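You operate a simulated robot arm through the tools that you are given. There is no shell and no other tool. Be economical: measure what you need, move in short steps, check, and stop when the job is done.

You run a simulated two-armed robot. Do the job below in one go: nothing can be reset, and whatever is moved stays where it is left.

## Task
Take the orange cup and leave it on the shelf of the green table. Put the bin labelled "spare" from the top of the yellow table on the end table of the right bench and the bin marked "strips" on the shelf of the green table. Fetch the black cup and set it on the far end of the back board. Push the top table drawer shut. Take the steel block with the largest size on its label from the middle shelf of the blue cabinet and leave it on the front of the left bench. Lift the yellow rail open. The order is free. Set down upright: orange cup, black cup.

It is judged by the outcome, as a careful person would: the job done as asked, and still so three seconds after it is handed in. It fails if anything else is knocked over, pushed out of place, dropped, spilled or broken.

## Robot
Two 7-joint arms with two-finger parallel grippers on one trunk, on a base that drives. Base frame: it is fixed to the floor where the robot stands at the start and does not move with it; the origin is under the middle of the robot, x ahead of it, y to its left, z up; the surface under the hand at the start is at about z = 0.86. Units: m, rad, N and s.
The left shoulder is at the start at [0.06, 0.143, 0.924], the right one opposite. With the tool pointing down near the work surface each hand reaches from about 0.3 to 0.72 m from the robot's upright axis, wherever it stands, measured 20 degrees to its own side. Places, roughly: bin [0.5, 2, 0.75]; black cup (10x6x7 cm) [-1, 2, 0.9]; end table of the right bench [-2, 0.1, 0.8]; far end of the back board [-1.3, 0.1, 0.8]; front of the left bench (180x22 cm) [-2.34, 3.54, 0.84]; orange cup (10x7x8 cm) [0.5, 0.1, 0.9]; shelf of the green table [0.6, -0.1, 0.3]; steel block [-4.5, 1.5, 0.5]; top table drawer [-3.9, 0.1, 0.7]; yellow rail [1.6, -1.6, 0.8]. Payload 1.57 kg a hand.
The tool frame of a hand sits at the grasp point between the pads (the TCP): z along the fingers, y along the line on which they close. The tips reach 0.03 m beyond it. The gripper opens to 0.11 m. The fingers are 0.024 m wide and 0.012 m thick; the gripper's body (0.048 by 0.112 m) begins 0.078 m behind the TCP.
Orientation is told as [roll, pitch, yaw] about the base's x, y, z axes, in that order, counted from this pose: with the fingers straight down and closing along the base's y, the tool's x points along the base's -x, its y along +y and its z along -z.

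## Interface
- The arms move only by the tool play_rows. It takes "left_rows", "right_rows" or both (then of equal length, played together; a hand with none holds still); each is a list of rows, each an object (a shift or turn left out is 0, a gripper value left out holds the last) with "xyz": the shift along the base's x, y, z in m, a list of three; "delta_rot": the turn, a rotation vector about the base's x, y, z in rad, a list of three. In form: [{"xyz": [tx, ty, tz], "delta_rot": [rx, ry, rz]}, ...]. A call has 1 to 12 rows; each row shifts and turns the commanded pose from where the row before left it. "left_fingers" and "right_fingers" are, for a hand that has rows, the closure, from 0 (fully open) to 1 (shut), set as the call begins (left out, the last holds). A row lasts 0.2 s, in which the tool goes at most 0.05 m and 0.15 rad; a call with a longer step from one row to the next is refused whole, and so is a gripper value outside its range. Where a pose cannot be reached the arm comes as near as it can. A force on the tool above 40 N (or 10 N above the force at the start of the call, whichever is more), or a blocked arm, ends the call early, and 0.2 s more pass. The fingers move at their own pace (about 0.045 m/s each) and stop on an object; they squeeze with about 24 N. The grip force told is the motor's: it shows also when the fingers shut on nothing. Time passes only in rows, and 0.2 s behind the last, so rows that do not move let the fingers close. The reply holds the time, the measured pose of the TCP, the force on the tool along the base axes, the opening and the grip force, in the units named above and with some noise, with the torque about the TCP (base axes, N m) and any sound that the robot's microphone picked up.
- Cameras (640 x 400 px; columns grow to the right, rows downward): "scene" is now at [0.039, -0.0055, 1.5241]; the picture's right is [-0.09, -1.00, 0.00], its down [-0.83, 0.08, -0.55] and it looks along [0.54, -0.05, -0.84] (base axes); focal length 268 px, centre (320, 200). "left" rides on the left gripper at [0.07, -0.016, -0.141] in its tool frame; the picture's right is [0.23, 0.97, 0.00], its down [-0.86, 0.20, -0.48] and it looks along [-0.47, 0.11, 0.88] (tool axes); focal length 222 px, centre (320, 200). "right" rides on the right gripper at [0.07, 0.016, -0.141] in its tool frame; the picture's right is [-0.23, 0.97, 0.00], its down [-0.85, -0.20, -0.48] and it looks along [-0.47, -0.11, 0.88] (tool axes); focal length 222 px, centre (320, 200). There is no depth. A picture from a camera that has moved, and an enlarged one, comes with that camera's place and axes in the base frame and with its lens.
- grab_frame(camera): a new picture of that camera. It takes no simulated time.
- slide_trunk(by): slides the trunk up (or, below 0, down) by that many m; the arms and the scene camera ride with it, the base frame stays. It gives what a move gives, with no picture.
- steer(legs): drives the robot by 1 to 6 legs, each [ahead, left, turn to the left] in m, m and rad, along the robot's own axes; the way and the turn of a leg run together, so that a leg with both is an arc; at most 1.5 m and 3.142 rad a leg. The arms and the cameras ride along, it lands a little off, and it stops where it bumps. It gives what a move gives.
- turn_head(pan, tilt): turns the head with the scene camera to pan (to the left, within 1.501 rad either way) and tilt (down, from -0.506 to 1.204), counted from straight ahead of the robot. It gives what a move gives.
- inspect(camera, box): a new picture of the part [left, top, right, bottom] of that camera's present view, enlarged. It takes no simulated time.
- close_job(): hands the job in; it is judged then, once.

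Work in short steps. Places have to be worked out from the pictures, the camera data and where the tool is seen: move nearer, look again, correct. Check each grasp and each placing, and mend what went wrong. You have 186 turns and 174 pictures in all, those below and enlarged ones among them. Open the grippers and draw the arms clear of the work before you hand the job in, unless the task says otherwise; then end with one line.

The tools are called after ">>>" by a JSON object that holds its "fn" and its "kwargs". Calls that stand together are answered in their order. play_rows: Moves the arms, as the interface text tells. Its arguments: {"type":"object","properties":{"left_rows":{"type":"array"},"left_fingers":{"type":"number"},"right_rows":{"type":"array"},"right_fingers":{"type":"number"}},"required":[]} The other tools are called the same way: slide_trunk (by) slides the trunk up or down; steer (legs) drives the base; turn_head (pan, tilt) turns the head that bears the scene camera; grab_frame (camera) takes a picture; inspect (camera, box) takes an enlarged picture of a part of a camera's view; close_job () hands the job in.

At the start:

```text
time_s: 0.0
left_tool_pos: [0.4949, 0.1972, 1.1052]
left_tool_rot: [0.002, -0.002, 0.0]
left_ft_force: [0.4, 0.4, 0.3]
left_torque: [0.0, -0.02, 0.02]
left_opening: 0.1098
left_gripper_force: 0.1
right_tool_pos: [0.4594, -0.2149, 1.0554]
right_tool_rot: [-0.002, 0.001, 0.0]
right_ft_force: [-0.4, -0.3, 0.1]
right_torque: [0.02, -0.04, 0.01]
right_opening: 0.11
right_gripper_force: 0.0
trunk travel left (down, up): [-0.523, 0.067]
robot x, y, heading: [-0.0031, 0.0013, 0.002]
head pan, tilt: [-0.094, 0.991]
```

scene: 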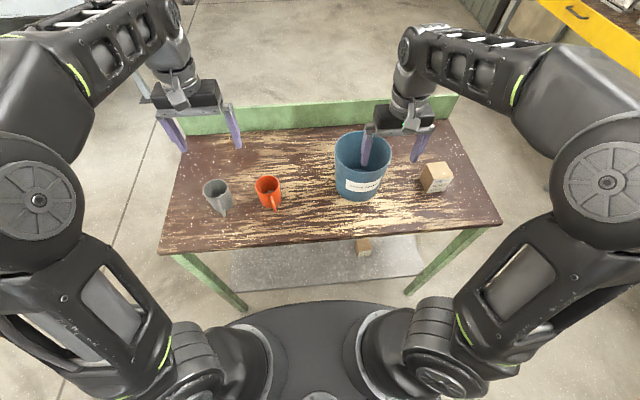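
right: 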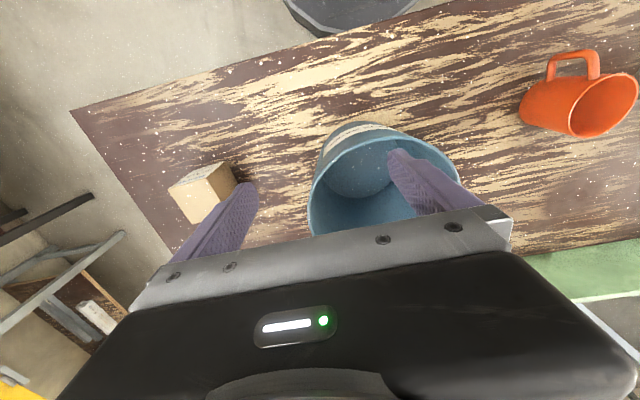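
left: 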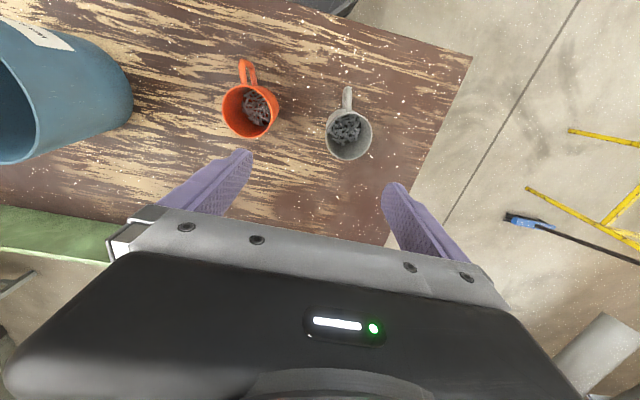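

I'll survey the surroundings with the head before moving anything.

>>> {"fn": "turn_head", "kwargs": {"pan": 1.4, "tilt": 0.5}}

>>> {"fn": "grab_frame", "kwargs": {"camera": "scene"}}

>>> {"fn": "turn_head", "kwargs": {"pan": -1.2, "tilt": 0.5}}

>>> {"fn": "grab_frame", "kwargs": {"camera": "scene"}}

>>> {"fn": "turn_head", "kwargs": {"pan": 0, "tilt": 0.5}}

>>> {"fn": "grab_frame", "kwargs": {"camera": "scene"}}

```text
time_s: 1.6
left_tool_pos: [0.495, 0.1966, 1.1063]
left_tool_rot: [0.0, -0.002, 0.001]
left_ft_force: [-0.4, 0.8, 0.0]
left_torque: [0.0, 0.03, 0.0]
left_opening: 0.1102
left_gripper_force: 0.1
right_tool_pos: [0.4591, -0.2137, 1.0547]
right_tool_rot: [0.001, 0.001, 0.0]
right_ft_force: [0.2, -0.6, 0.4]
right_torque: [0.01, 0.01, -0.01]
right_opening: 0.1099
right_gripper_force: 0.0
trunk travel left (down, up): [-0.523, 0.067]
robot x, y, heading: [0.0022, 0.0014, -0.0]
head pan, tilt: [1.4, 0.499]
```

```text
170 pictures are left
camera scene: at [-0.0153, 0.0907, 1.5646], right [0.99, -0.17, 0.0], down [-0.08, -0.47, -0.88], along [0.15, 0.86, -0.48], focal length 268 px, centre (320, 200)
```

scene: 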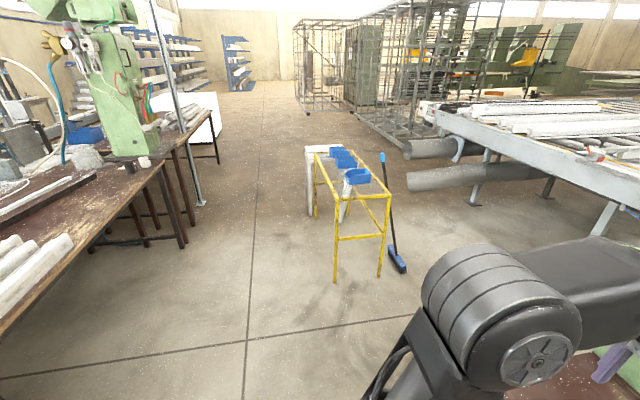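

```text
time_s: 3.9
left_tool_pos: [0.4943, 0.196, 1.1052]
left_tool_rot: [-0.001, -0.003, -0.001]
left_ft_force: [-0.5, 0.6, 0.1]
left_torque: [-0.03, 0.01, 0.02]
left_opening: 0.1101
left_gripper_force: 0.2
right_tool_pos: [0.4586, -0.2138, 1.0546]
right_tool_rot: [0.0, 0.0, -0.001]
right_ft_force: [-0.2, -0.8, 0.5]
right_torque: [-0.01, 0.0, 0.02]
right_opening: 0.1099
right_gripper_force: 0.1
trunk travel left (down, up): [-0.523, 0.067]
robot x, y, heading: [-0.0049, 0.0012, -0.001]
head pan, tilt: [-1.201, 0.499]
```

```text
169 pictures are left
camera scene: at [0.0021, -0.0837, 1.5646], right [-0.93, -0.36, 0.0], down [-0.17, 0.45, -0.88], along [0.32, -0.82, -0.48], focal length 268 px, centre (320, 200)
```

scene: 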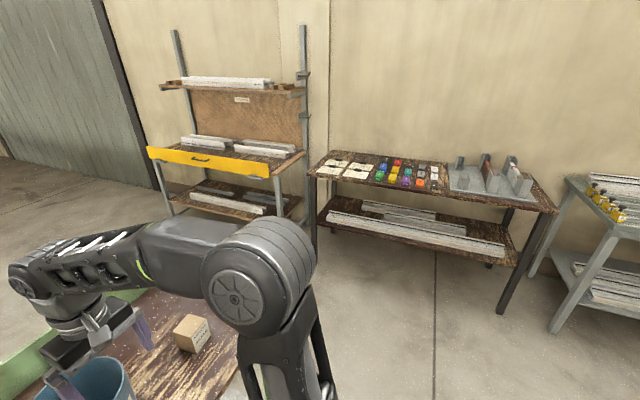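

```text
time_s: 5.3
left_tool_pos: [0.4945, 0.1968, 1.1057]
left_tool_rot: [0.001, -0.002, 0.001]
left_ft_force: [-0.7, -0.3, -0.5]
left_torque: [0.0, 0.0, 0.05]
left_opening: 0.1103
left_gripper_force: 0.0
right_tool_pos: [0.4581, -0.2133, 1.0555]
right_tool_rot: [-0.001, 0.0, 0.0]
right_ft_force: [0.3, 0.0, -0.2]
right_torque: [0.01, -0.01, 0.02]
right_opening: 0.1099
right_gripper_force: 0.0
trunk travel left (down, up): [-0.523, 0.067]
robot x, y, heading: [0.0002, -0.0021, 0.004]
head pan, tilt: [0.0, 0.499]
```

```text
168 pictures are left
camera scene: at [0.0601, 0.001, 1.5646], right [0.0, -1.0, 0.0], down [-0.48, 0.0, -0.88], along [0.88, 0.0, -0.48], focal length 268 px, centre (320, 200)
```

scene: 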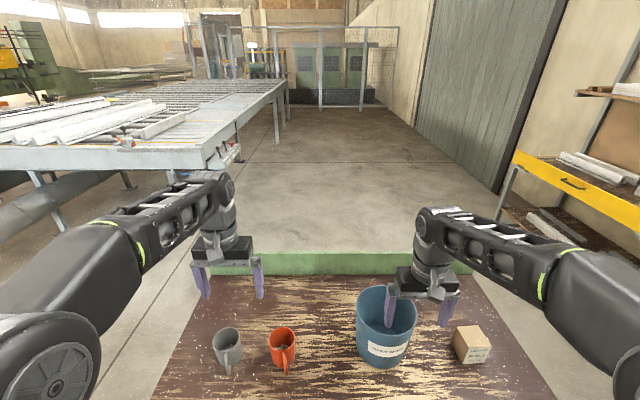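

Right fingertips are close to the bucket rim, so I raise that hand straight up first, and tilt the left hand forward for the cup grasp.

>>> {"fn": "play_rows", "kwargs": {"left_rows": [{"xyz": [0, 0, 0.03], "delta_rot": [0, 0, 0]}, {"xyz": [0, 0, 0.03]}, {"xyz": [0, 0, 0.03]}, {"xyz": [-0.02, 0, 0.02], "delta_rot": [0, -0.15, 0]}, {"xyz": [-0.02, 0, 0], "delta_rot": [0, -0.15, 0]}, {"xyz": [-0.02, 0, 0], "delta_rot": [0, -0.15, 0]}, {"xyz": [-0.02, 0, 0], "delta_rot": [0, -0.15, 0]}, {"delta_rot": [0, -0.15, 0]}, {"delta_rot": [0, -0.15, 0]}], "right_rows": [{"xyz": [0, 0, 0.04]}, {"xyz": [0, 0, 0.04]}, {"xyz": [0, 0, 0.04]}, {"xyz": [0, 0, 0.04]}, {"xyz": [-0.03, 0, 0.01]}, {"xyz": [-0.03, 0, 0]}, {"xyz": [-0.03, 0, 0]}, {"xyz": [-0.03, 0, 0]}, {"xyz": [0, 0, 0]}]}}

>>> {"fn": "steer", "kwargs": {"legs": [[-0.22, 0, 0]]}}

>>> {"fn": "turn_head", "kwargs": {"pan": 0, "tilt": 0.8}}

>>> {"fn": "grab_frame", "kwargs": {"camera": "scene"}}

>>> {"fn": "grab_frame", "kwargs": {"camera": "left"}}

```text
time_s: 7.3
left_tool_pos: [0.4142, 0.196, 1.1247]
left_tool_rot: [-0.002, -0.903, -0.001]
left_ft_force: [-0.2, -0.8, -0.4]
left_torque: [0.0, -0.03, 0.02]
left_opening: 0.1101
left_gripper_force: 0.1
left hand out of reach, approached as far as the arm can: row 1, 2, 3
right_tool_pos: [0.3527, -0.2153, 1.1181]
right_tool_rot: [0.002, -0.001, 0.001]
right_ft_force: [-0.2, -0.2, 0.3]
right_torque: [0.0, -0.03, 0.01]
right_opening: 0.1097
right_gripper_force: 0.1
right hand out of reach, approached as far as the arm can: row 2, 3, 4, 8
trunk travel left (down, up): [-0.523, 0.067]
robot x, y, heading: [-0.0043, 0.0005, -0.001]
head pan, tilt: [0.0, 0.499]
```

```text
time_s: 9.0
left_tool_pos: [0.1896, 0.1972, 1.1254]
left_tool_rot: [0.001, -0.903, -0.002]
left_ft_force: [-0.2, -0.7, 0.3]
left_torque: [0.03, 0.04, 0.03]
left_opening: 0.1098
left_gripper_force: 0.0
right_tool_pos: [0.1275, -0.2154, 1.1188]
right_tool_rot: [-0.002, -0.001, -0.001]
right_ft_force: [-0.7, 0.0, 0.4]
right_torque: [0.0, -0.03, 0.0]
right_opening: 0.1103
right_gripper_force: 0.0
trunk travel left (down, up): [-0.523, 0.067]
robot x, y, heading: [-0.225, 0.0031, -0.001]
head pan, tilt: [0.0, 0.499]
```

```text
time_s: 9.8
left_tool_pos: [0.1892, 0.1952, 1.1237]
left_tool_rot: [-0.001, -0.9, -0.002]
left_ft_force: [0.2, -0.6, 0.4]
left_torque: [-0.03, 0.01, -0.02]
left_opening: 0.11
left_gripper_force: 0.0
right_tool_pos: [0.1278, -0.2145, 1.1192]
right_tool_rot: [0.0, 0.0, -0.001]
right_ft_force: [-0.6, -0.1, 0.0]
right_torque: [0.02, -0.03, 0.01]
right_opening: 0.1099
right_gripper_force: 0.0
trunk travel left (down, up): [-0.523, 0.067]
robot x, y, heading: [-0.2281, 0.0007, -0.004]
head pan, tilt: [0.0, 0.799]
```

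```text
167 pictures are left
camera scene: at [-0.1751, 0.0013, 1.5387], right [0.0, -1.0, 0.0], down [-0.72, 0.0, -0.7], along [0.7, 0.0, -0.72], focal length 268 px, centre (320, 200)
```

scene: 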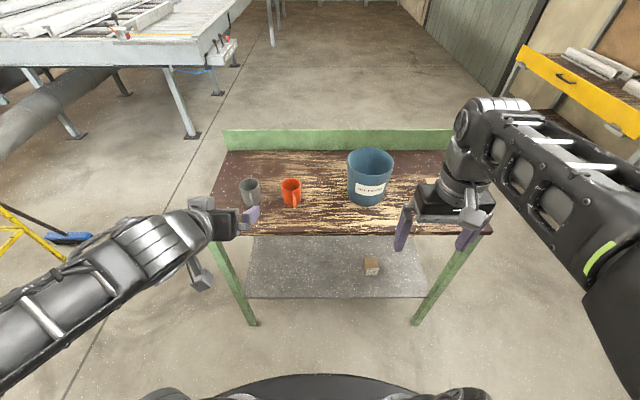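

```text
166 pictures are left
camera left: at [0.0369, 0.1793, 1.157], right [-0.14, 0.97, -0.18], down [0.16, 0.2, 0.97], along [0.98, 0.11, -0.18], focal length 222 px, centre (320, 200)
```

left: 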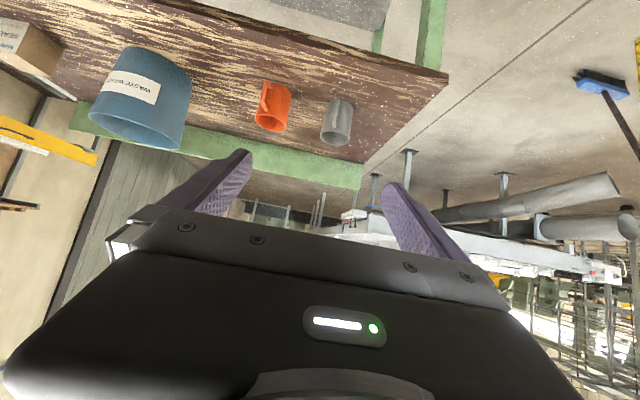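

The cup is at about (0.475, 0.097). I move the left hand to a standoff 0.12 m back along its axis and check.

>>> {"fn": "play_rows", "kwargs": {"left_rows": [{"xyz": [0.032, -0.0165, -0.024]}, {"xyz": [0.032, -0.0165, -0.024]}, {"xyz": [0.032, -0.0165, -0.024]}, {"xyz": [0.032, -0.0165, -0.024]}, {"xyz": [0.032, -0.0165, -0.024]}, {"xyz": [0.032, -0.0165, -0.024]}]}}

>>> {"fn": "grab_frame", "kwargs": {"camera": "left"}}

>>> {"fn": "inspect", "kwargs": {"camera": "scene", "box": [200, 100, 440, 320]}}

```text
time_s: 11.2
left_tool_pos: [0.387, 0.0965, 0.984]
left_tool_rot: [-0.003, -0.9, -0.002]
left_ft_force: [-0.3, 0.4, 0.6]
left_torque: [0.0, 0.03, 0.0]
left_opening: 0.1103
left_gripper_force: 0.0
right_tool_pos: [0.1291, -0.2145, 1.118]
right_tool_rot: [0.001, 0.0, -0.001]
right_ft_force: [0.1, -1.2, 0.3]
right_torque: [-0.01, 0.01, 0.0]
right_opening: 0.11
right_gripper_force: 0.0
trunk travel left (down, up): [-0.523, 0.067]
robot x, y, heading: [-0.2229, 0.0021, 0.001]
head pan, tilt: [0.0, 0.799]
```

```text
165 pictures are left
camera left: at [0.2334, 0.0803, 1.0151], right [-0.14, 0.97, -0.18], down [0.16, 0.2, 0.97], along [0.98, 0.11, -0.18], focal length 222 px, centre (320, 200)
```

left: 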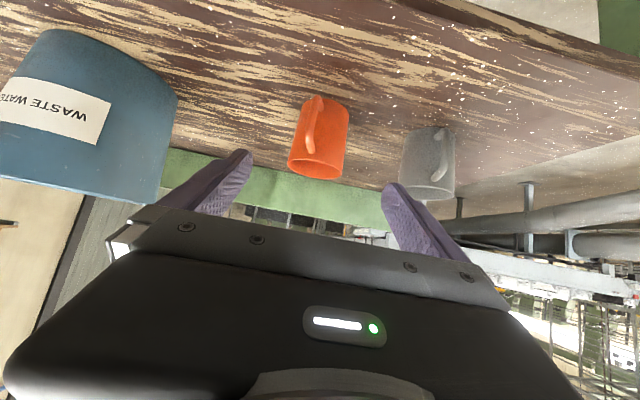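

```text
1.82 times, centred on (320, 210) of scene
camera zoom: at [-0.1737, 0.0011, 1.5386], right [0.0, -1.0, 0.0], down [-0.72, 0.0, -0.7], along [0.7, 0.0, -0.72], focal length 487 px, centre (320, 182)
```

zoom: 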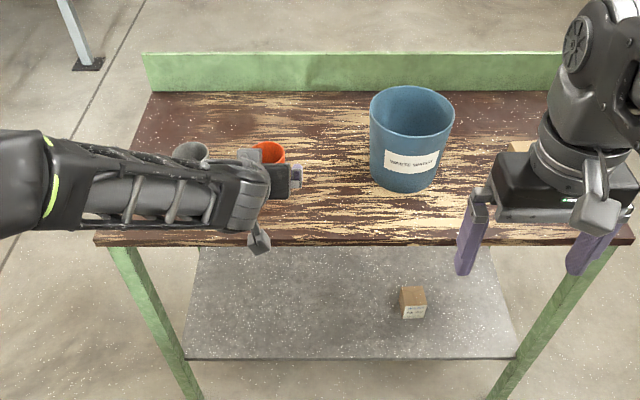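

Cup sits at y≈0.10, in line with the fingers. I advance along the axis to straddle it, then close.

>>> {"fn": "play_rows", "kwargs": {"left_rows": [{"xyz": [0.02, 0.001, -0.018]}, {"xyz": [0.022, 0.001, -0.018]}, {"xyz": [0.022, 0.001, -0.019]}, {"xyz": [0.022, 0, -0.019]}]}}

>>> {"fn": "play_rows", "kwargs": {"left_rows": [{}, {}, {}, {}, {}], "left_fingers": 1}}

>>> {"fn": "grab_frame", "kwargs": {"camera": "left"}}

```text
time_s: 12.2
left_tool_pos: [0.47, 0.1012, 0.9062]
left_tool_rot: [0.0, -0.9, -0.003]
left_ft_force: [-0.6, -0.3, -0.6]
left_torque: [-0.01, 0.01, 0.01]
left_opening: 0.1101
left_gripper_force: 0.1
right_tool_pos: [0.1281, -0.2144, 1.1183]
right_tool_rot: [0.0, 0.0, -0.002]
right_ft_force: [0.0, -0.1, -0.7]
right_torque: [-0.02, -0.01, 0.01]
right_opening: 0.11
right_gripper_force: 0.0
trunk travel left (down, up): [-0.523, 0.067]
robot x, y, heading: [-0.226, -0.0007, -0.001]
head pan, tilt: [0.0, 0.799]
```

```text
time_s: 13.4
left_tool_pos: [0.4688, 0.1004, 0.909]
left_tool_rot: [0.0, -0.901, -0.001]
left_ft_force: [-0.9, -1.0, 0.9]
left_torque: [-0.13, -0.01, -0.01]
left_opening: 0.0591
left_gripper_force: 24.4
right_tool_pos: [0.1274, -0.2157, 1.1192]
right_tool_rot: [0.0, 0.001, -0.001]
right_ft_force: [1.0, 0.0, 0.4]
right_torque: [0.01, 0.0, 0.0]
right_opening: 0.1101
right_gripper_force: 0.0
trunk travel left (down, up): [-0.523, 0.067]
robot x, y, heading: [-0.225, -0.0022, -0.004]
head pan, tilt: [0.0, 0.799]
```

```text
163 pictures are left
camera left: at [0.3157, 0.0837, 0.9401], right [-0.14, 0.97, -0.18], down [0.16, 0.2, 0.97], along [0.98, 0.11, -0.18], focal length 222 px, centre (320, 200)
```

left: 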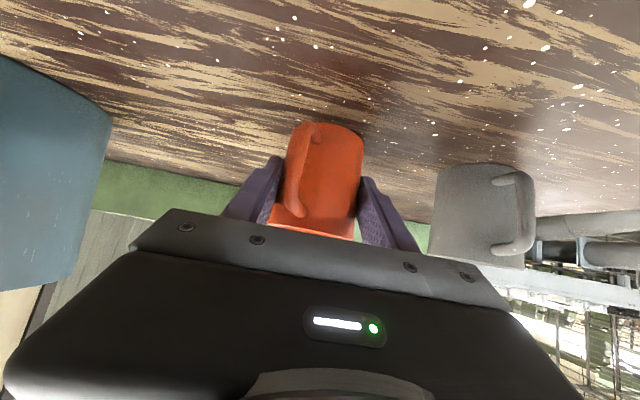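

Grip holds at 0.059 m. I lift straight up and check that it comes along upright.

>>> {"fn": "play_rows", "kwargs": {"left_rows": [{"xyz": [0, 0, 0.015]}, {"xyz": [0, 0, 0.025]}, {"xyz": [0, 0, 0.025]}, {"xyz": [0, 0, 0.025]}, {"xyz": [0, 0, 0.01]}]}}

>>> {"fn": "grab_frame", "kwargs": {"camera": "left"}}

```text
time_s: 14.6
left_tool_pos: [0.4679, 0.101, 1.0092]
left_tool_rot: [0.0, -0.901, -0.002]
left_ft_force: [-1.0, 0.8, -0.5]
left_torque: [0.03, 0.01, -0.01]
left_opening: 0.0592
left_gripper_force: 23.5
right_tool_pos: [0.129, -0.2159, 1.1196]
right_tool_rot: [0.001, -0.001, -0.003]
right_ft_force: [-0.7, -0.8, -0.3]
right_torque: [0.0, 0.04, -0.03]
right_opening: 0.1101
right_gripper_force: 0.0
trunk travel left (down, up): [-0.523, 0.067]
robot x, y, heading: [-0.2257, 0.002, -0.008]
head pan, tilt: [0.0, 0.799]
```

```text
162 pictures are left
camera left: at [0.3145, 0.0846, 1.0421], right [-0.14, 0.97, -0.18], down [0.16, 0.2, 0.97], along [0.98, 0.11, -0.18], focal length 222 px, centre (320, 200)
```

left: 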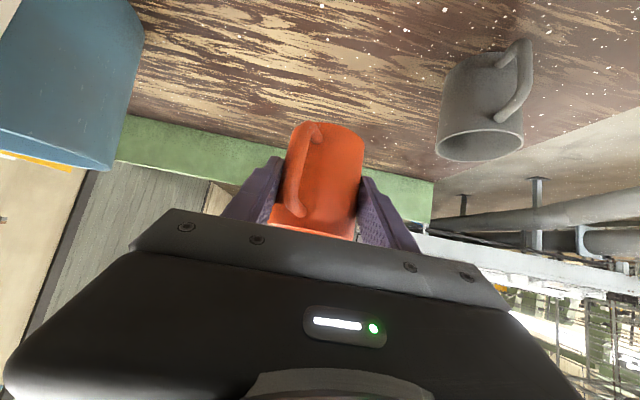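

Cup is held upright. Before backing up I check behind on both sides.

>>> {"fn": "turn_head", "kwargs": {"pan": 1.5, "tilt": 0.75}}

>>> {"fn": "grab_frame", "kwargs": {"camera": "scene"}}

>>> {"fn": "turn_head", "kwargs": {"pan": -1.5, "tilt": 0.6}}

>>> {"fn": "grab_frame", "kwargs": {"camera": "scene"}}

```text
time_s: 16.2
left_tool_pos: [0.4686, 0.1013, 1.0095]
left_tool_rot: [0.001, -0.901, -0.002]
left_ft_force: [-0.7, 0.5, -1.2]
left_torque: [-0.03, 0.0, 0.01]
left_opening: 0.0592
left_gripper_force: 23.8
right_tool_pos: [0.1298, -0.2154, 1.1186]
right_tool_rot: [0.001, -0.001, -0.001]
right_ft_force: [1.1, 0.0, -0.2]
right_torque: [0.02, 0.01, 0.0]
right_opening: 0.1097
right_gripper_force: 0.1
trunk travel left (down, up): [-0.523, 0.067]
robot x, y, heading: [-0.2237, -0.0009, 0.001]
head pan, tilt: [1.499, 0.75]
```

```text
161 pictures are left
camera scene: at [-0.2492, 0.0841, 1.5427], right [1.0, -0.07, 0.0], down [-0.05, -0.68, -0.73], along [0.05, 0.73, -0.68], focal length 268 px, centre (320, 200)
```

scene: 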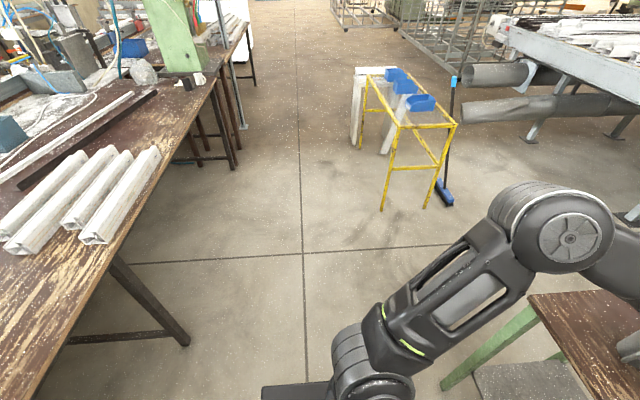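

```text
time_s: 18.8
left_tool_pos: [0.4677, 0.1019, 1.0099]
left_tool_rot: [0.0, -0.901, 0.0]
left_ft_force: [-1.2, 0.1, -0.3]
left_torque: [0.01, 0.01, 0.0]
left_opening: 0.0592
left_gripper_force: 24.1
right_tool_pos: [0.128, -0.2147, 1.1176]
right_tool_rot: [0.001, -0.001, -0.003]
right_ft_force: [-0.4, -1.4, 0.1]
right_torque: [-0.03, 0.02, -0.03]
right_opening: 0.1102
right_gripper_force: 0.1
trunk travel left (down, up): [-0.523, 0.067]
robot x, y, heading: [-0.2282, -0.0023, -0.005]
head pan, tilt: [-1.499, 0.6]
```

```text
160 pictures are left
camera scene: at [-0.2493, -0.0867, 1.5555], right [-1.0, -0.07, 0.0], down [-0.04, 0.56, -0.83], along [0.06, -0.82, -0.56], focal length 268 px, centre (320, 200)
```

scene: 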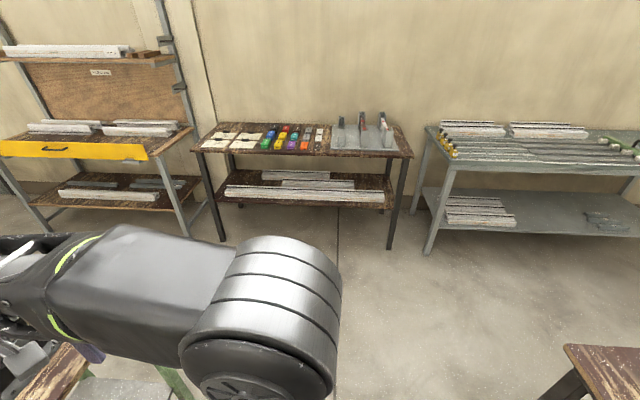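

Gap between the green table and the brown bench behind is about 1.2 m. I back up 0.18 m, draw the cup in, then lower the trunk.

>>> {"fn": "steer", "kwargs": {"legs": [[-0.18, 0, 0]]}}

>>> {"fn": "play_rows", "kwargs": {"left_rows": [{"xyz": [-0.02, 0.01, 0]}, {"xyz": [-0.03, 0.02, 0]}, {"xyz": [-0.03, 0.02, 0]}, {"xyz": [-0.03, 0.02, 0]}, {"xyz": [-0.02, 0.01, 0]}]}}

>>> {"fn": "turn_head", "kwargs": {"pan": 0, "tilt": 0.8}}

>>> {"fn": "grab_frame", "kwargs": {"camera": "scene"}}

```text
time_s: 20.3
left_tool_pos: [0.2901, 0.0984, 1.009]
left_tool_rot: [0.0, -0.903, -0.006]
left_ft_force: [0.7, -0.1, -0.8]
left_torque: [-0.05, 0.03, -0.01]
left_opening: 0.0594
left_gripper_force: 23.8
right_tool_pos: [-0.0529, -0.2151, 1.1179]
right_tool_rot: [0.0, -0.002, -0.01]
right_ft_force: [0.7, 0.5, 0.4]
right_torque: [0.01, -0.01, 0.01]
right_opening: 0.1099
right_gripper_force: 0.2
trunk travel left (down, up): [-0.523, 0.067]
robot x, y, heading: [-0.4036, 0.003, -0.008]
head pan, tilt: [-1.499, 0.6]
```

```text
time_s: 21.5
left_tool_pos: [0.1605, 0.1775, 1.0095]
left_tool_rot: [-0.002, -0.901, -0.007]
left_ft_force: [-0.1, 0.4, -1.0]
left_torque: [0.0, -0.02, 0.0]
left_opening: 0.059
left_gripper_force: 24.0
right_tool_pos: [-0.0519, -0.2166, 1.1173]
right_tool_rot: [0.001, -0.001, -0.009]
right_ft_force: [0.0, -0.5, -0.3]
right_torque: [0.0, 0.0, 0.01]
right_opening: 0.1104
right_gripper_force: 0.2
trunk travel left (down, up): [-0.523, 0.067]
robot x, y, heading: [-0.4047, 0.0003, -0.008]
head pan, tilt: [-1.499, 0.6]
```

```text
time_s: 23.1
left_tool_pos: [0.1596, 0.1772, 1.0093]
left_tool_rot: [0.0, -0.9, -0.008]
left_ft_force: [0.0, -1.1, -0.8]
left_torque: [-0.04, -0.02, 0.02]
left_opening: 0.0591
left_gripper_force: 24.0
right_tool_pos: [-0.051, -0.2164, 1.118]
right_tool_rot: [-0.001, 0.0, -0.007]
right_ft_force: [0.0, -0.1, -0.7]
right_torque: [0.0, -0.04, 0.01]
right_opening: 0.1101
right_gripper_force: 0.0
trunk travel left (down, up): [-0.523, 0.067]
robot x, y, heading: [-0.405, -0.0011, -0.006]
head pan, tilt: [0.0, 0.799]
```

```text
159 pictures are left
camera scene: at [-0.3524, 0.0019, 1.5387], right [-0.01, -1.0, 0.0], down [-0.72, 0.01, -0.7], along [0.7, -0.01, -0.72], focal length 268 px, centre (320, 200)
```

scene: 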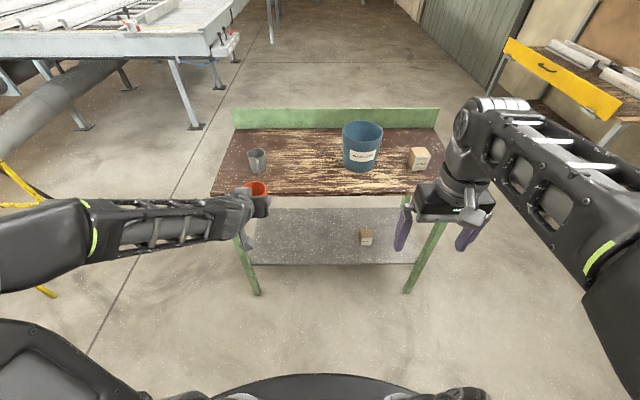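

Hands are clear of the table edge. Lowering the trunk.

>>> {"fn": "slide_trunk", "kwargs": {"by": -0.5}}

>>> {"fn": "grab_frame", "kwargs": {"camera": "scene"}}

>>> {"fn": "grab_frame", "kwargs": {"camera": "left"}}

```text
refused: -0.5 is not a number from -0.4 to 0.4
```

```text
158 pictures are left
camera scene: at [-0.3524, 0.0019, 1.5387], right [-0.01, -1.0, 0.0], down [-0.72, 0.01, -0.7], along [0.7, -0.01, -0.72], focal length 268 px, centre (320, 200)
```

scene: 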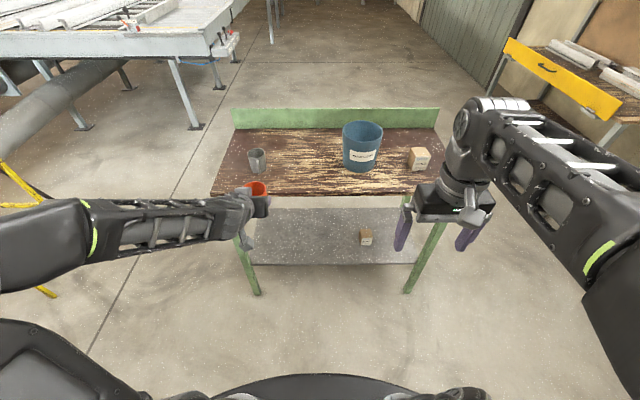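

```text
157 pictures are left
camera left: at [0.0071, 0.1607, 1.0417], right [-0.13, 0.97, -0.18], down [0.16, 0.2, 0.97], along [0.98, 0.1, -0.18], focal length 222 px, centre (320, 200)
```

left: 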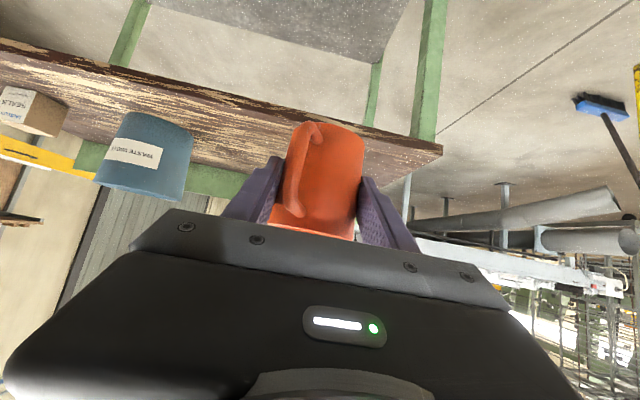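

The slide limit is 0.4 m per call, so I split it.

>>> {"fn": "slide_trunk", "kwargs": {"by": -0.35}}

>>> {"fn": "slide_trunk", "kwargs": {"by": -0.15}}

>>> {"fn": "grab_frame", "kwargs": {"camera": "scene"}}

>>> {"fn": "grab_frame", "kwargs": {"camera": "left"}}

```text
time_s: 26.6
left_tool_pos: [0.1601, 0.176, 0.6599]
left_tool_rot: [0.0, -0.901, -0.007]
left_ft_force: [0.4, -0.3, -1.7]
left_torque: [-0.01, -0.03, 0.01]
left_opening: 0.0593
left_gripper_force: 23.9
right_tool_pos: [-0.0506, -0.2162, 0.7681]
right_tool_rot: [0.0, -0.001, -0.007]
right_ft_force: [-0.3, -0.2, -0.2]
right_torque: [0.02, -0.03, 0.0]
right_opening: 0.1104
right_gripper_force: 0.2
trunk travel left (down, up): [-0.173, 0.417]
robot x, y, heading: [-0.4018, -0.0008, -0.008]
head pan, tilt: [0.0, 0.799]
```

```text
time_s: 28.3
left_tool_pos: [0.1606, 0.1767, 0.5089]
left_tool_rot: [0.0, -0.9, -0.008]
left_ft_force: [0.0, 0.3, -1.0]
left_torque: [0.0, 0.01, -0.02]
left_opening: 0.0592
left_gripper_force: 24.3
right_tool_pos: [-0.051, -0.2171, 0.6185]
right_tool_rot: [-0.001, 0.0, -0.007]
right_ft_force: [-0.4, 0.5, -0.1]
right_torque: [0.02, -0.01, -0.01]
right_opening: 0.1098
right_gripper_force: 0.0
trunk travel left (down, up): [-0.023, 0.567]
robot x, y, heading: [-0.4002, 0.0, -0.011]
head pan, tilt: [0.0, 0.799]
```

```text
156 pictures are left
camera scene: at [-0.3525, 0.002, 1.0387], right [-0.01, -1.0, 0.0], down [-0.72, 0.01, -0.7], along [0.7, -0.01, -0.72], focal length 268 px, centre (320, 200)
```

scene: 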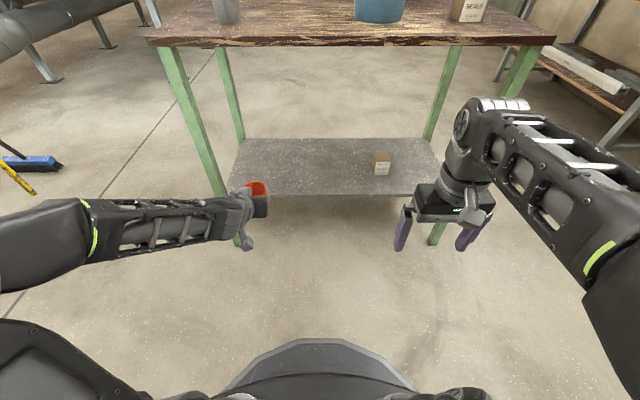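

```text
155 pictures are left
camera left: at [0.0069, 0.1607, 0.5418], right [-0.13, 0.97, -0.18], down [0.16, 0.2, 0.97], along [0.98, 0.1, -0.18], focal length 222 px, centre (320, 200)
```

left: 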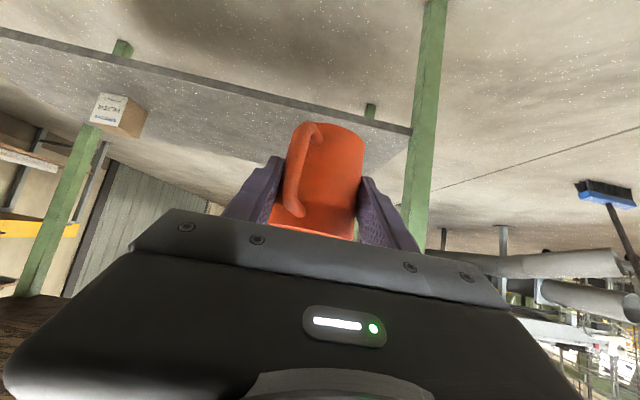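

Drive-in concern: the forearm versus the front-left leg (~x 0.36, y 0.38). I extend the hand forward and inward first so the forearm stays in front of the leg.

>>> {"fn": "play_rows", "kwargs": {"left_rows": [{"xyz": [0.02, -0.015, 0]}, {"xyz": [0.03, -0.025, -0.01]}, {"xyz": [0.03, -0.025, -0.02]}, {"xyz": [0.03, -0.01, -0.02]}, {"xyz": [0.015, 0, -0.01]}]}}

>>> {"fn": "steer", "kwargs": {"legs": [[0.12, 0, 0]]}}

>>> {"fn": "grab_frame", "kwargs": {"camera": "scene"}}

>>> {"fn": "grab_frame", "kwargs": {"camera": "left"}}

```text
time_s: 29.5
left_tool_pos: [0.2865, 0.1038, 0.4483]
left_tool_rot: [0.0, -0.901, -0.007]
left_ft_force: [0.1, 0.8, -0.8]
left_torque: [0.01, -0.01, 0.01]
left_opening: 0.0589
left_gripper_force: 24.1
right_tool_pos: [-0.0505, -0.2166, 0.6188]
right_tool_rot: [0.001, 0.0, -0.006]
right_ft_force: [-0.1, 0.1, 0.0]
right_torque: [0.01, -0.01, 0.03]
right_opening: 0.1101
right_gripper_force: 0.1
trunk travel left (down, up): [-0.023, 0.567]
robot x, y, heading: [-0.4023, -0.0014, -0.006]
head pan, tilt: [0.0, 0.799]
```

```text
time_s: 30.7
left_tool_pos: [0.4025, 0.1018, 0.4486]
left_tool_rot: [0.002, -0.902, -0.006]
left_ft_force: [-0.2, 0.7, -1.7]
left_torque: [0.01, 0.03, -0.01]
left_opening: 0.0592
left_gripper_force: 23.9
right_tool_pos: [0.0657, -0.2178, 0.6185]
right_tool_rot: [0.001, -0.001, -0.009]
right_ft_force: [1.4, -0.1, 0.1]
right_torque: [0.0, -0.02, 0.02]
right_opening: 0.1099
right_gripper_force: 0.0
trunk travel left (down, up): [-0.023, 0.567]
robot x, y, heading: [-0.2853, 0.0041, -0.006]
head pan, tilt: [0.0, 0.799]
```

```text
154 pictures are left
camera scene: at [-0.2363, 0.001, 1.0387], right [-0.01, -1.0, 0.0], down [-0.72, 0.01, -0.7], along [0.7, -0.01, -0.72], focal length 268 px, centre (320, 200)
```

scene: 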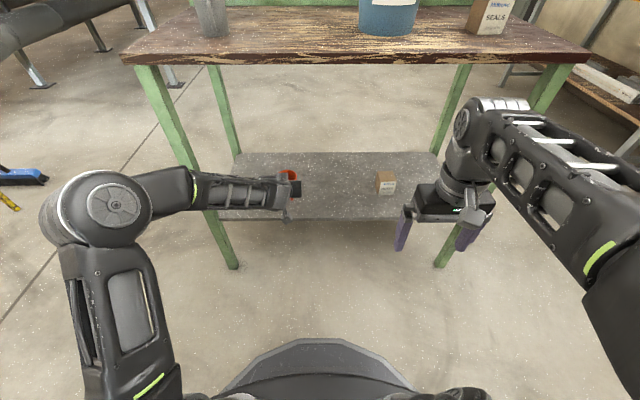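

```text
153 pictures are left
camera left: at [0.2488, 0.0861, 0.4804], right [-0.13, 0.97, -0.18], down [0.16, 0.2, 0.97], along [0.98, 0.1, -0.18], focal length 222 px, centre (320, 200)
```

left: 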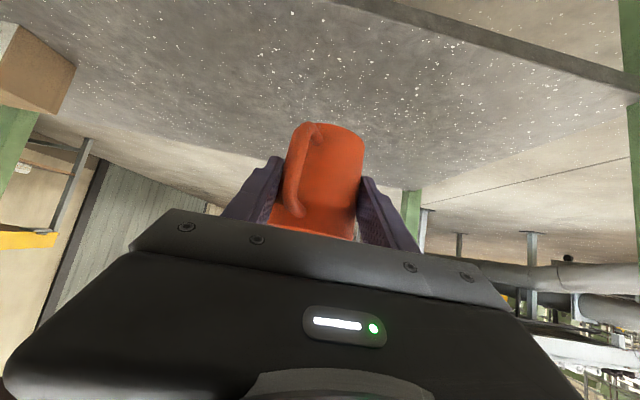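

I extend the arm 0.07 m more over the shelf and check the forearm-to-leg gap.

>>> {"fn": "play_rows", "kwargs": {"left_rows": [{"xyz": [0.015, -0.01, 0]}, {"xyz": [0.02, -0.01, -0.01]}, {"xyz": [0.02, -0.01, -0.01]}, {"xyz": [0.02, 0, -0.01]}]}}

>>> {"fn": "grab_frame", "kwargs": {"camera": "scene"}}

```text
time_s: 31.7
left_tool_pos: [0.476, 0.072, 0.4174]
left_tool_rot: [0.0, -0.901, -0.009]
left_ft_force: [0.6, -0.8, -1.2]
left_torque: [0.03, -0.01, 0.01]
left_opening: 0.0592
left_gripper_force: 24.0
right_tool_pos: [0.0658, -0.2161, 0.6184]
right_tool_rot: [0.001, -0.001, -0.01]
right_ft_force: [0.5, 0.5, -0.2]
right_torque: [0.01, -0.02, 0.0]
right_opening: 0.1099
right_gripper_force: 0.1
trunk travel left (down, up): [-0.023, 0.567]
robot x, y, heading: [-0.2857, -0.0029, -0.011]
head pan, tilt: [0.0, 0.799]
```

```text
152 pictures are left
camera scene: at [-0.2364, 0.001, 1.0387], right [-0.01, -1.0, 0.0], down [-0.72, 0.01, -0.7], along [0.7, -0.01, -0.72], focal length 268 px, centre (320, 200)
```

scene: 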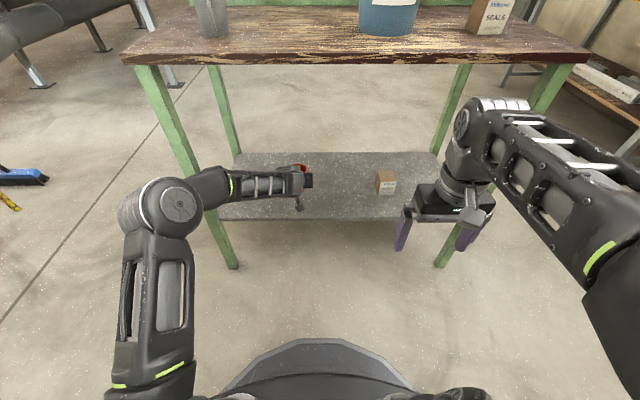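

Forearm remains in front of the leg. I lower the cup towards the shelf.

>>> {"fn": "play_rows", "kwargs": {"left_rows": [{"xyz": [0.008, 0, -0.015]}, {"xyz": [0.007, 0, -0.015]}, {"xyz": [0, 0, -0.012]}, {"xyz": [0, 0, -0.008]}, {"xyz": [0, 0, -0.004]}]}}

>>> {"fn": "grab_frame", "kwargs": {"camera": "left"}}

>>> {"fn": "grab_frame", "kwargs": {"camera": "scene"}}

```text
time_s: 32.9
left_tool_pos: [0.4935, 0.0724, 0.368]
left_tool_rot: [-0.001, -0.906, -0.008]
left_ft_force: [-1.1, 1.3, 8.9]
left_torque: [-0.22, -0.03, -0.03]
left_opening: 0.0591
left_gripper_force: 24.3
right_tool_pos: [0.0641, -0.2169, 0.6188]
right_tool_rot: [-0.001, -0.002, -0.007]
right_ft_force: [-0.5, 0.3, 0.5]
right_torque: [0.05, 0.0, 0.01]
right_opening: 0.11
right_gripper_force: 0.0
trunk travel left (down, up): [-0.023, 0.567]
robot x, y, heading: [-0.2847, 0.0018, -0.008]
head pan, tilt: [0.0, 0.799]
```

```text
151 pictures are left
camera left: at [0.3405, 0.0566, 0.3992], right [-0.13, 0.97, -0.18], down [0.15, 0.2, 0.97], along [0.98, 0.1, -0.18], focal length 222 px, centre (320, 200)
```

left: 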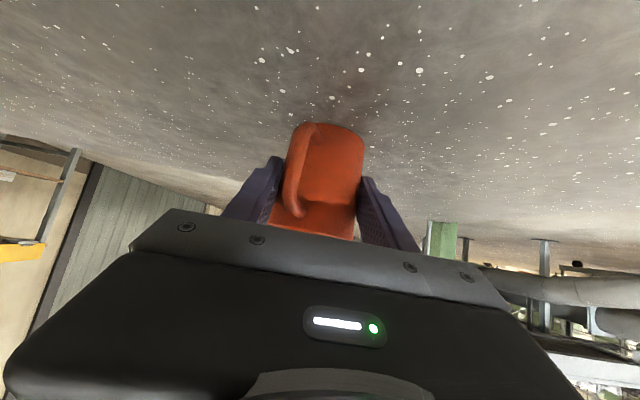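

```text
150 pictures are left
camera scene: at [-0.2371, 0.001, 1.0389], right [-0.01, -1.0, 0.0], down [-0.72, 0.01, -0.7], along [0.7, -0.01, -0.72], focal length 268 px, centre (320, 200)
```

scene: 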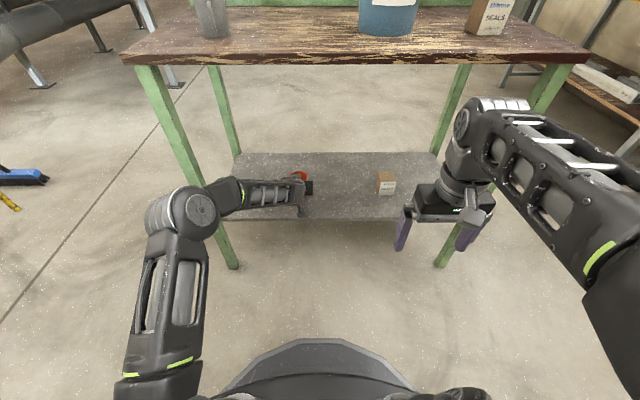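

Contact: 9 N upward at z=0.368, so the cup stands on the shelf. Release and withdraw along the tool axis.

>>> {"fn": "play_rows", "kwargs": {"left_rows": [{}, {}, {}, {}], "left_fingers": 0}}

>>> {"fn": "play_rows", "kwargs": {"left_rows": [{"xyz": [-0.015, 0, 0.012]}, {"xyz": [-0.023, 0, 0.018]}, {"xyz": [-0.023, 0, 0.018]}, {"xyz": [-0.03, 0, 0.02]}, {"xyz": [-0.03, 0, 0.02]}]}}

>>> {"fn": "grab_frame", "kwargs": {"camera": "left"}}

>>> {"fn": "grab_frame", "kwargs": {"camera": "scene"}}

```text
time_s: 33.9
left_tool_pos: [0.4925, 0.073, 0.3646]
left_tool_rot: [0.001, -0.901, -0.009]
left_ft_force: [-1.3, -0.2, -0.2]
left_torque: [-0.02, 0.0, -0.02]
left_opening: 0.1101
left_gripper_force: 0.2
right_tool_pos: [0.0655, -0.2171, 0.6195]
right_tool_rot: [0.0, 0.0, -0.01]
right_ft_force: [-0.2, -0.6, -0.2]
right_torque: [0.01, -0.01, 0.04]
right_opening: 0.1099
right_gripper_force: 0.0
trunk travel left (down, up): [-0.023, 0.567]
robot x, y, heading: [-0.2869, 0.004, -0.008]
head pan, tilt: [0.0, 0.799]
```

```text
time_s: 35.1
left_tool_pos: [0.3722, 0.0718, 0.4477]
left_tool_rot: [0.001, -0.9, -0.008]
left_ft_force: [0.0, 0.0, -0.6]
left_torque: [0.03, -0.02, 0.0]
left_opening: 0.1102
left_gripper_force: 0.0
right_tool_pos: [0.0649, -0.2175, 0.6176]
right_tool_rot: [-0.001, 0.0, -0.008]
right_ft_force: [-0.5, 0.4, -0.2]
right_torque: [-0.02, -0.01, -0.01]
right_opening: 0.1103
right_gripper_force: 0.1
trunk travel left (down, up): [-0.023, 0.567]
robot x, y, heading: [-0.2862, 0.0024, -0.012]
head pan, tilt: [0.0, 0.799]
```

```text
149 pictures are left
camera left: at [0.2184, 0.0558, 0.4809], right [-0.13, 0.97, -0.18], down [0.16, 0.2, 0.97], along [0.98, 0.1, -0.18], focal length 222 px, centre (320, 200)
```

left: 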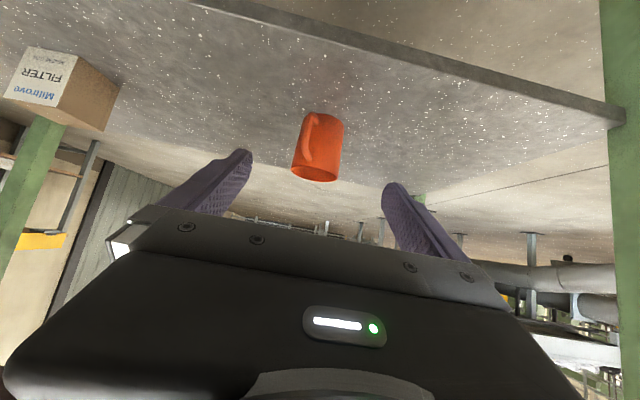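

```text
148 pictures are left
camera scene: at [-0.2361, 0.001, 1.0386], right [-0.01, -1.0, 0.0], down [-0.72, 0.01, -0.7], along [0.7, -0.01, -0.72], focal length 268 px, centre (320, 200)
```

scene: 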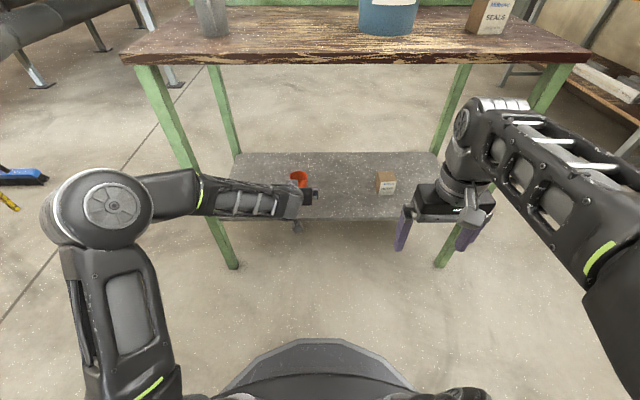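

Cup stands upright on the shelf. I back out, raise the trunk and tuck the arms.

>>> {"fn": "steer", "kwargs": {"legs": [[-0.13, 0, 0]]}}

>>> {"fn": "play_rows", "kwargs": {"left_rows": [{"xyz": [-0.03, 0.03, 0.02]}, {"xyz": [-0.03, 0.03, 0.03]}, {"xyz": [-0.03, 0.03, 0.03]}, {"xyz": [-0.03, 0.01, 0.03]}]}}

>>> {"fn": "slide_trunk", "kwargs": {"by": 0.4}}

>>> {"fn": "slide_trunk", "kwargs": {"by": 0.16}}

>>> {"fn": "turn_head", "kwargs": {"pan": 1.45, "tilt": 0.6}}

>>> {"fn": "grab_frame", "kwargs": {"camera": "scene"}}

```text
time_s: 36.4
left_tool_pos: [0.2433, 0.0744, 0.4502]
left_tool_rot: [0.0, -0.901, -0.007]
left_ft_force: [-0.3, -0.2, 0.8]
left_torque: [-0.03, 0.0, 0.0]
left_opening: 0.11
left_gripper_force: 0.2
right_tool_pos: [-0.0629, -0.2153, 0.6186]
right_tool_rot: [0.0, -0.001, -0.005]
right_ft_force: [-0.2, 0.2, -0.3]
right_torque: [0.04, -0.01, 0.01]
right_opening: 0.1098
right_gripper_force: 0.1
trunk travel left (down, up): [-0.023, 0.567]
robot x, y, heading: [-0.4155, 0.0028, -0.007]
head pan, tilt: [0.0, 0.799]
```

```text
refused: row 2 steps farther than a row can; nothing moved
```

```text
time_s: 40.2
left_tool_pos: [0.244, 0.0747, 0.8486]
left_tool_rot: [0.001, -0.901, -0.006]
left_ft_force: [-0.1, -0.4, 0.4]
left_torque: [0.0, -0.01, 0.0]
left_opening: 0.1098
left_gripper_force: 0.0
right_tool_pos: [-0.0629, -0.2158, 1.0178]
right_tool_rot: [0.0, -0.001, -0.004]
right_ft_force: [0.6, 0.5, -0.3]
right_torque: [0.0, 0.0, 0.0]
right_opening: 0.1098
right_gripper_force: 0.0
trunk travel left (down, up): [-0.423, 0.167]
robot x, y, heading: [-0.4136, -0.0022, -0.004]
head pan, tilt: [0.0, 0.799]
```

```text
time_s: 42.1
left_tool_pos: [0.242, 0.0754, 1.0094]
left_tool_rot: [0.0, -0.901, -0.005]
left_ft_force: [-0.9, -0.2, -0.7]
left_torque: [-0.02, 0.02, -0.01]
left_opening: 0.1101
left_gripper_force: 0.1
right_tool_pos: [-0.0638, -0.2144, 1.1779]
right_tool_rot: [0.004, 0.0, -0.005]
right_ft_force: [-0.2, 0.6, 0.5]
right_torque: [-0.01, -0.03, 0.03]
right_opening: 0.1098
right_gripper_force: 0.1
trunk travel left (down, up): [-0.583, 0.007]
robot x, y, heading: [-0.4128, 0.0038, -0.004]
head pan, tilt: [0.0, 0.799]
```

```text
time_s: 43.6
left_tool_pos: [0.2431, 0.0751, 1.009]
left_tool_rot: [0.0, -0.9, -0.004]
left_ft_force: [0.9, 0.3, -0.1]
left_torque: [0.01, -0.03, 0.02]
left_opening: 0.1102
left_gripper_force: 0.0
right_tool_pos: [-0.0632, -0.2155, 1.1785]
right_tool_rot: [0.002, -0.001, -0.007]
right_ft_force: [0.3, 0.0, -0.3]
right_torque: [-0.04, 0.01, -0.02]
right_opening: 0.1101
right_gripper_force: 0.2
trunk travel left (down, up): [-0.583, 0.007]
robot x, y, heading: [-0.4159, -0.001, -0.006]
head pan, tilt: [1.45, 0.6]
```

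```text
147 pictures are left
camera scene: at [-0.4349, 0.0901, 1.6155], right [0.99, -0.13, 0.0], down [-0.07, -0.56, -0.83], along [0.1, 0.82, -0.57], focal length 268 px, centre (320, 200)
```

scene: 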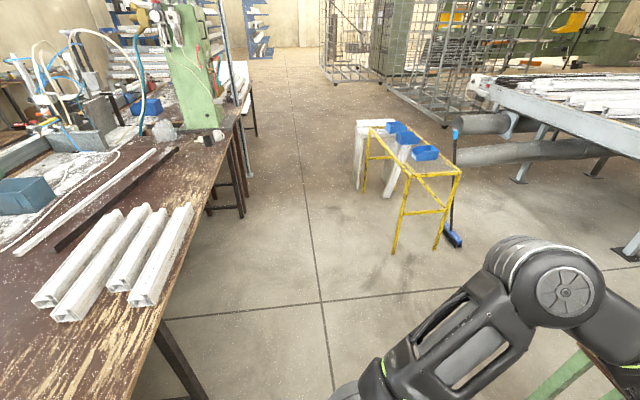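

Yellow table spans x≈0.34–0.76, y≈1.57–2.4; the corridor up to the bench is 1.2 m wide. I tuck the left hand and strafe left along the corridor.

>>> {"fn": "play_rows", "kwargs": {"left_rows": [{"xyz": [-0.03, 0.025, 0.02]}, {"xyz": [-0.03, 0.025, 0.02]}, {"xyz": [-0.03, 0.025, 0.025]}, {"xyz": [-0.03, 0.01, 0.025]}]}}

>>> {"fn": "steer", "kwargs": {"legs": [[0.1, 1.4, 0], [0.0, 0.4, 0]]}}

>>> {"fn": "turn_head", "kwargs": {"pan": 0, "tilt": 0.75}}

>>> {"fn": "grab_frame", "kwargs": {"camera": "scene"}}

```text
time_s: 44.6
left_tool_pos: [0.1217, 0.1595, 1.1012]
left_tool_rot: [0.001, -0.901, -0.006]
left_ft_force: [0.7, 0.6, -0.1]
left_torque: [-0.02, 0.01, 0.0]
left_opening: 0.1102
left_gripper_force: 0.1
right_tool_pos: [-0.063, -0.2147, 1.1791]
right_tool_rot: [0.001, -0.002, -0.005]
right_ft_force: [-0.2, 0.0, -0.2]
right_torque: [0.02, -0.01, 0.01]
right_opening: 0.1104
right_gripper_force: 0.0
trunk travel left (down, up): [-0.583, 0.007]
robot x, y, heading: [-0.4142, -0.0023, -0.003]
head pan, tilt: [1.45, 0.6]
```

```text
time_s: 53.6
left_tool_pos: [0.197, 1.9512, 1.1003]
left_tool_rot: [-0.002, -0.902, 0.035]
left_ft_force: [-0.1, 0.7, 0.9]
left_torque: [0.01, 0.01, -0.03]
left_opening: 0.11
left_gripper_force: 0.0
right_tool_pos: [0.0232, 1.5665, 1.1791]
right_tool_rot: [0.0, 0.001, 0.032]
right_ft_force: [1.0, -0.2, -0.5]
right_torque: [-0.03, 0.0, -0.01]
right_opening: 0.11
right_gripper_force: 0.1
trunk travel left (down, up): [-0.583, 0.007]
robot x, y, heading: [-0.3394, 1.7692, 0.033]
head pan, tilt: [1.45, 0.6]
```

```text
time_s: 55.1
left_tool_pos: [0.1966, 1.9483, 1.1011]
left_tool_rot: [0.001, -0.901, 0.031]
left_ft_force: [-0.3, -0.8, -0.4]
left_torque: [-0.02, 0.02, -0.01]
left_opening: 0.11
left_gripper_force: 0.0
right_tool_pos: [0.0244, 1.5658, 1.1779]
right_tool_rot: [0.001, 0.0, 0.032]
right_ft_force: [-0.6, -1.8, 0.2]
right_torque: [0.01, -0.01, 0.02]
right_opening: 0.11
right_gripper_force: 0.1
trunk travel left (down, up): [-0.583, 0.007]
robot x, y, heading: [-0.3376, 1.7704, 0.029]
head pan, tilt: [0.0, 0.75]
```

```text
146 pictures are left
camera scene: at [-0.2843, 1.7721, 1.6027], right [0.03, -1.0, 0.0], down [-0.68, -0.02, -0.73], along [0.73, 0.02, -0.68], focal length 268 px, centre (320, 200)
```

scene: 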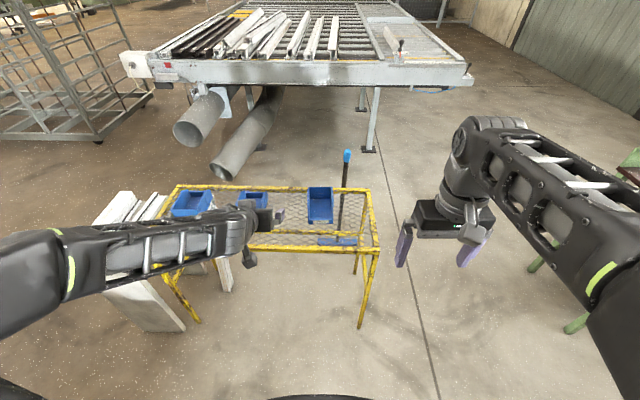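

I see three blue bins on a mesh top. I zoom in for labels.

>>> {"fn": "inspect", "kwargs": {"camera": "scene", "box": [160, 170, 400, 270]}}

>>> {"fn": "grab_frame", "kwargs": {"camera": "left"}}

>>> {"fn": "inspect", "kwargs": {"camera": "scene", "box": [290, 170, 350, 240]}}

```text
2.67 times, centred on (280, 220) of scene
camera zoom: at [-0.2843, 1.7721, 1.6027], right [0.03, -1.0, 0.0], down [-0.68, -0.02, -0.73], along [0.73, 0.02, -0.68], focal length 714 px, centre (427, 147)
```

zoom: 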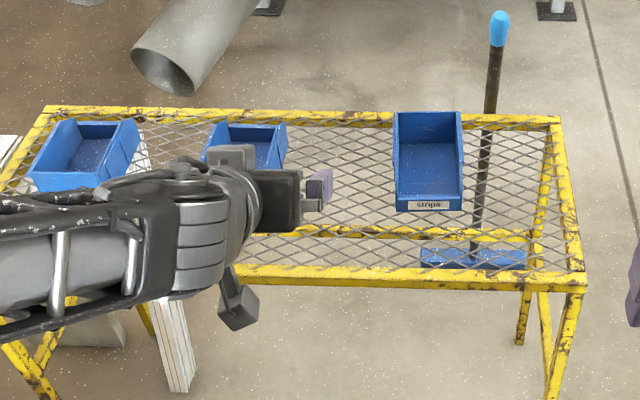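

```text
144 pictures are left
camera left: at [0.0432, 1.9265, 1.1328], right [-0.17, 0.97, -0.18], down [0.15, 0.2, 0.97], along [0.97, 0.14, -0.18], focal length 222 px, centre (320, 200)
```

left: 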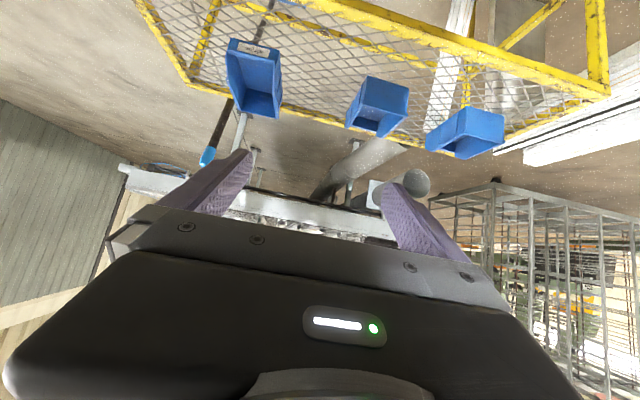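

```text
5.71 times, centred on (320, 205) of scene
camera zoom: at [-0.2843, 1.7721, 1.6027], right [0.03, -1.0, 0.0], down [-0.68, -0.02, -0.73], along [0.73, 0.02, -0.68], focal length 1530 px, centre (320, 171)
```

zoom: 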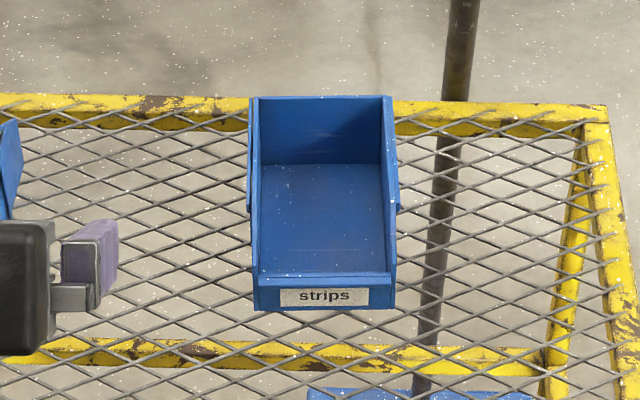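

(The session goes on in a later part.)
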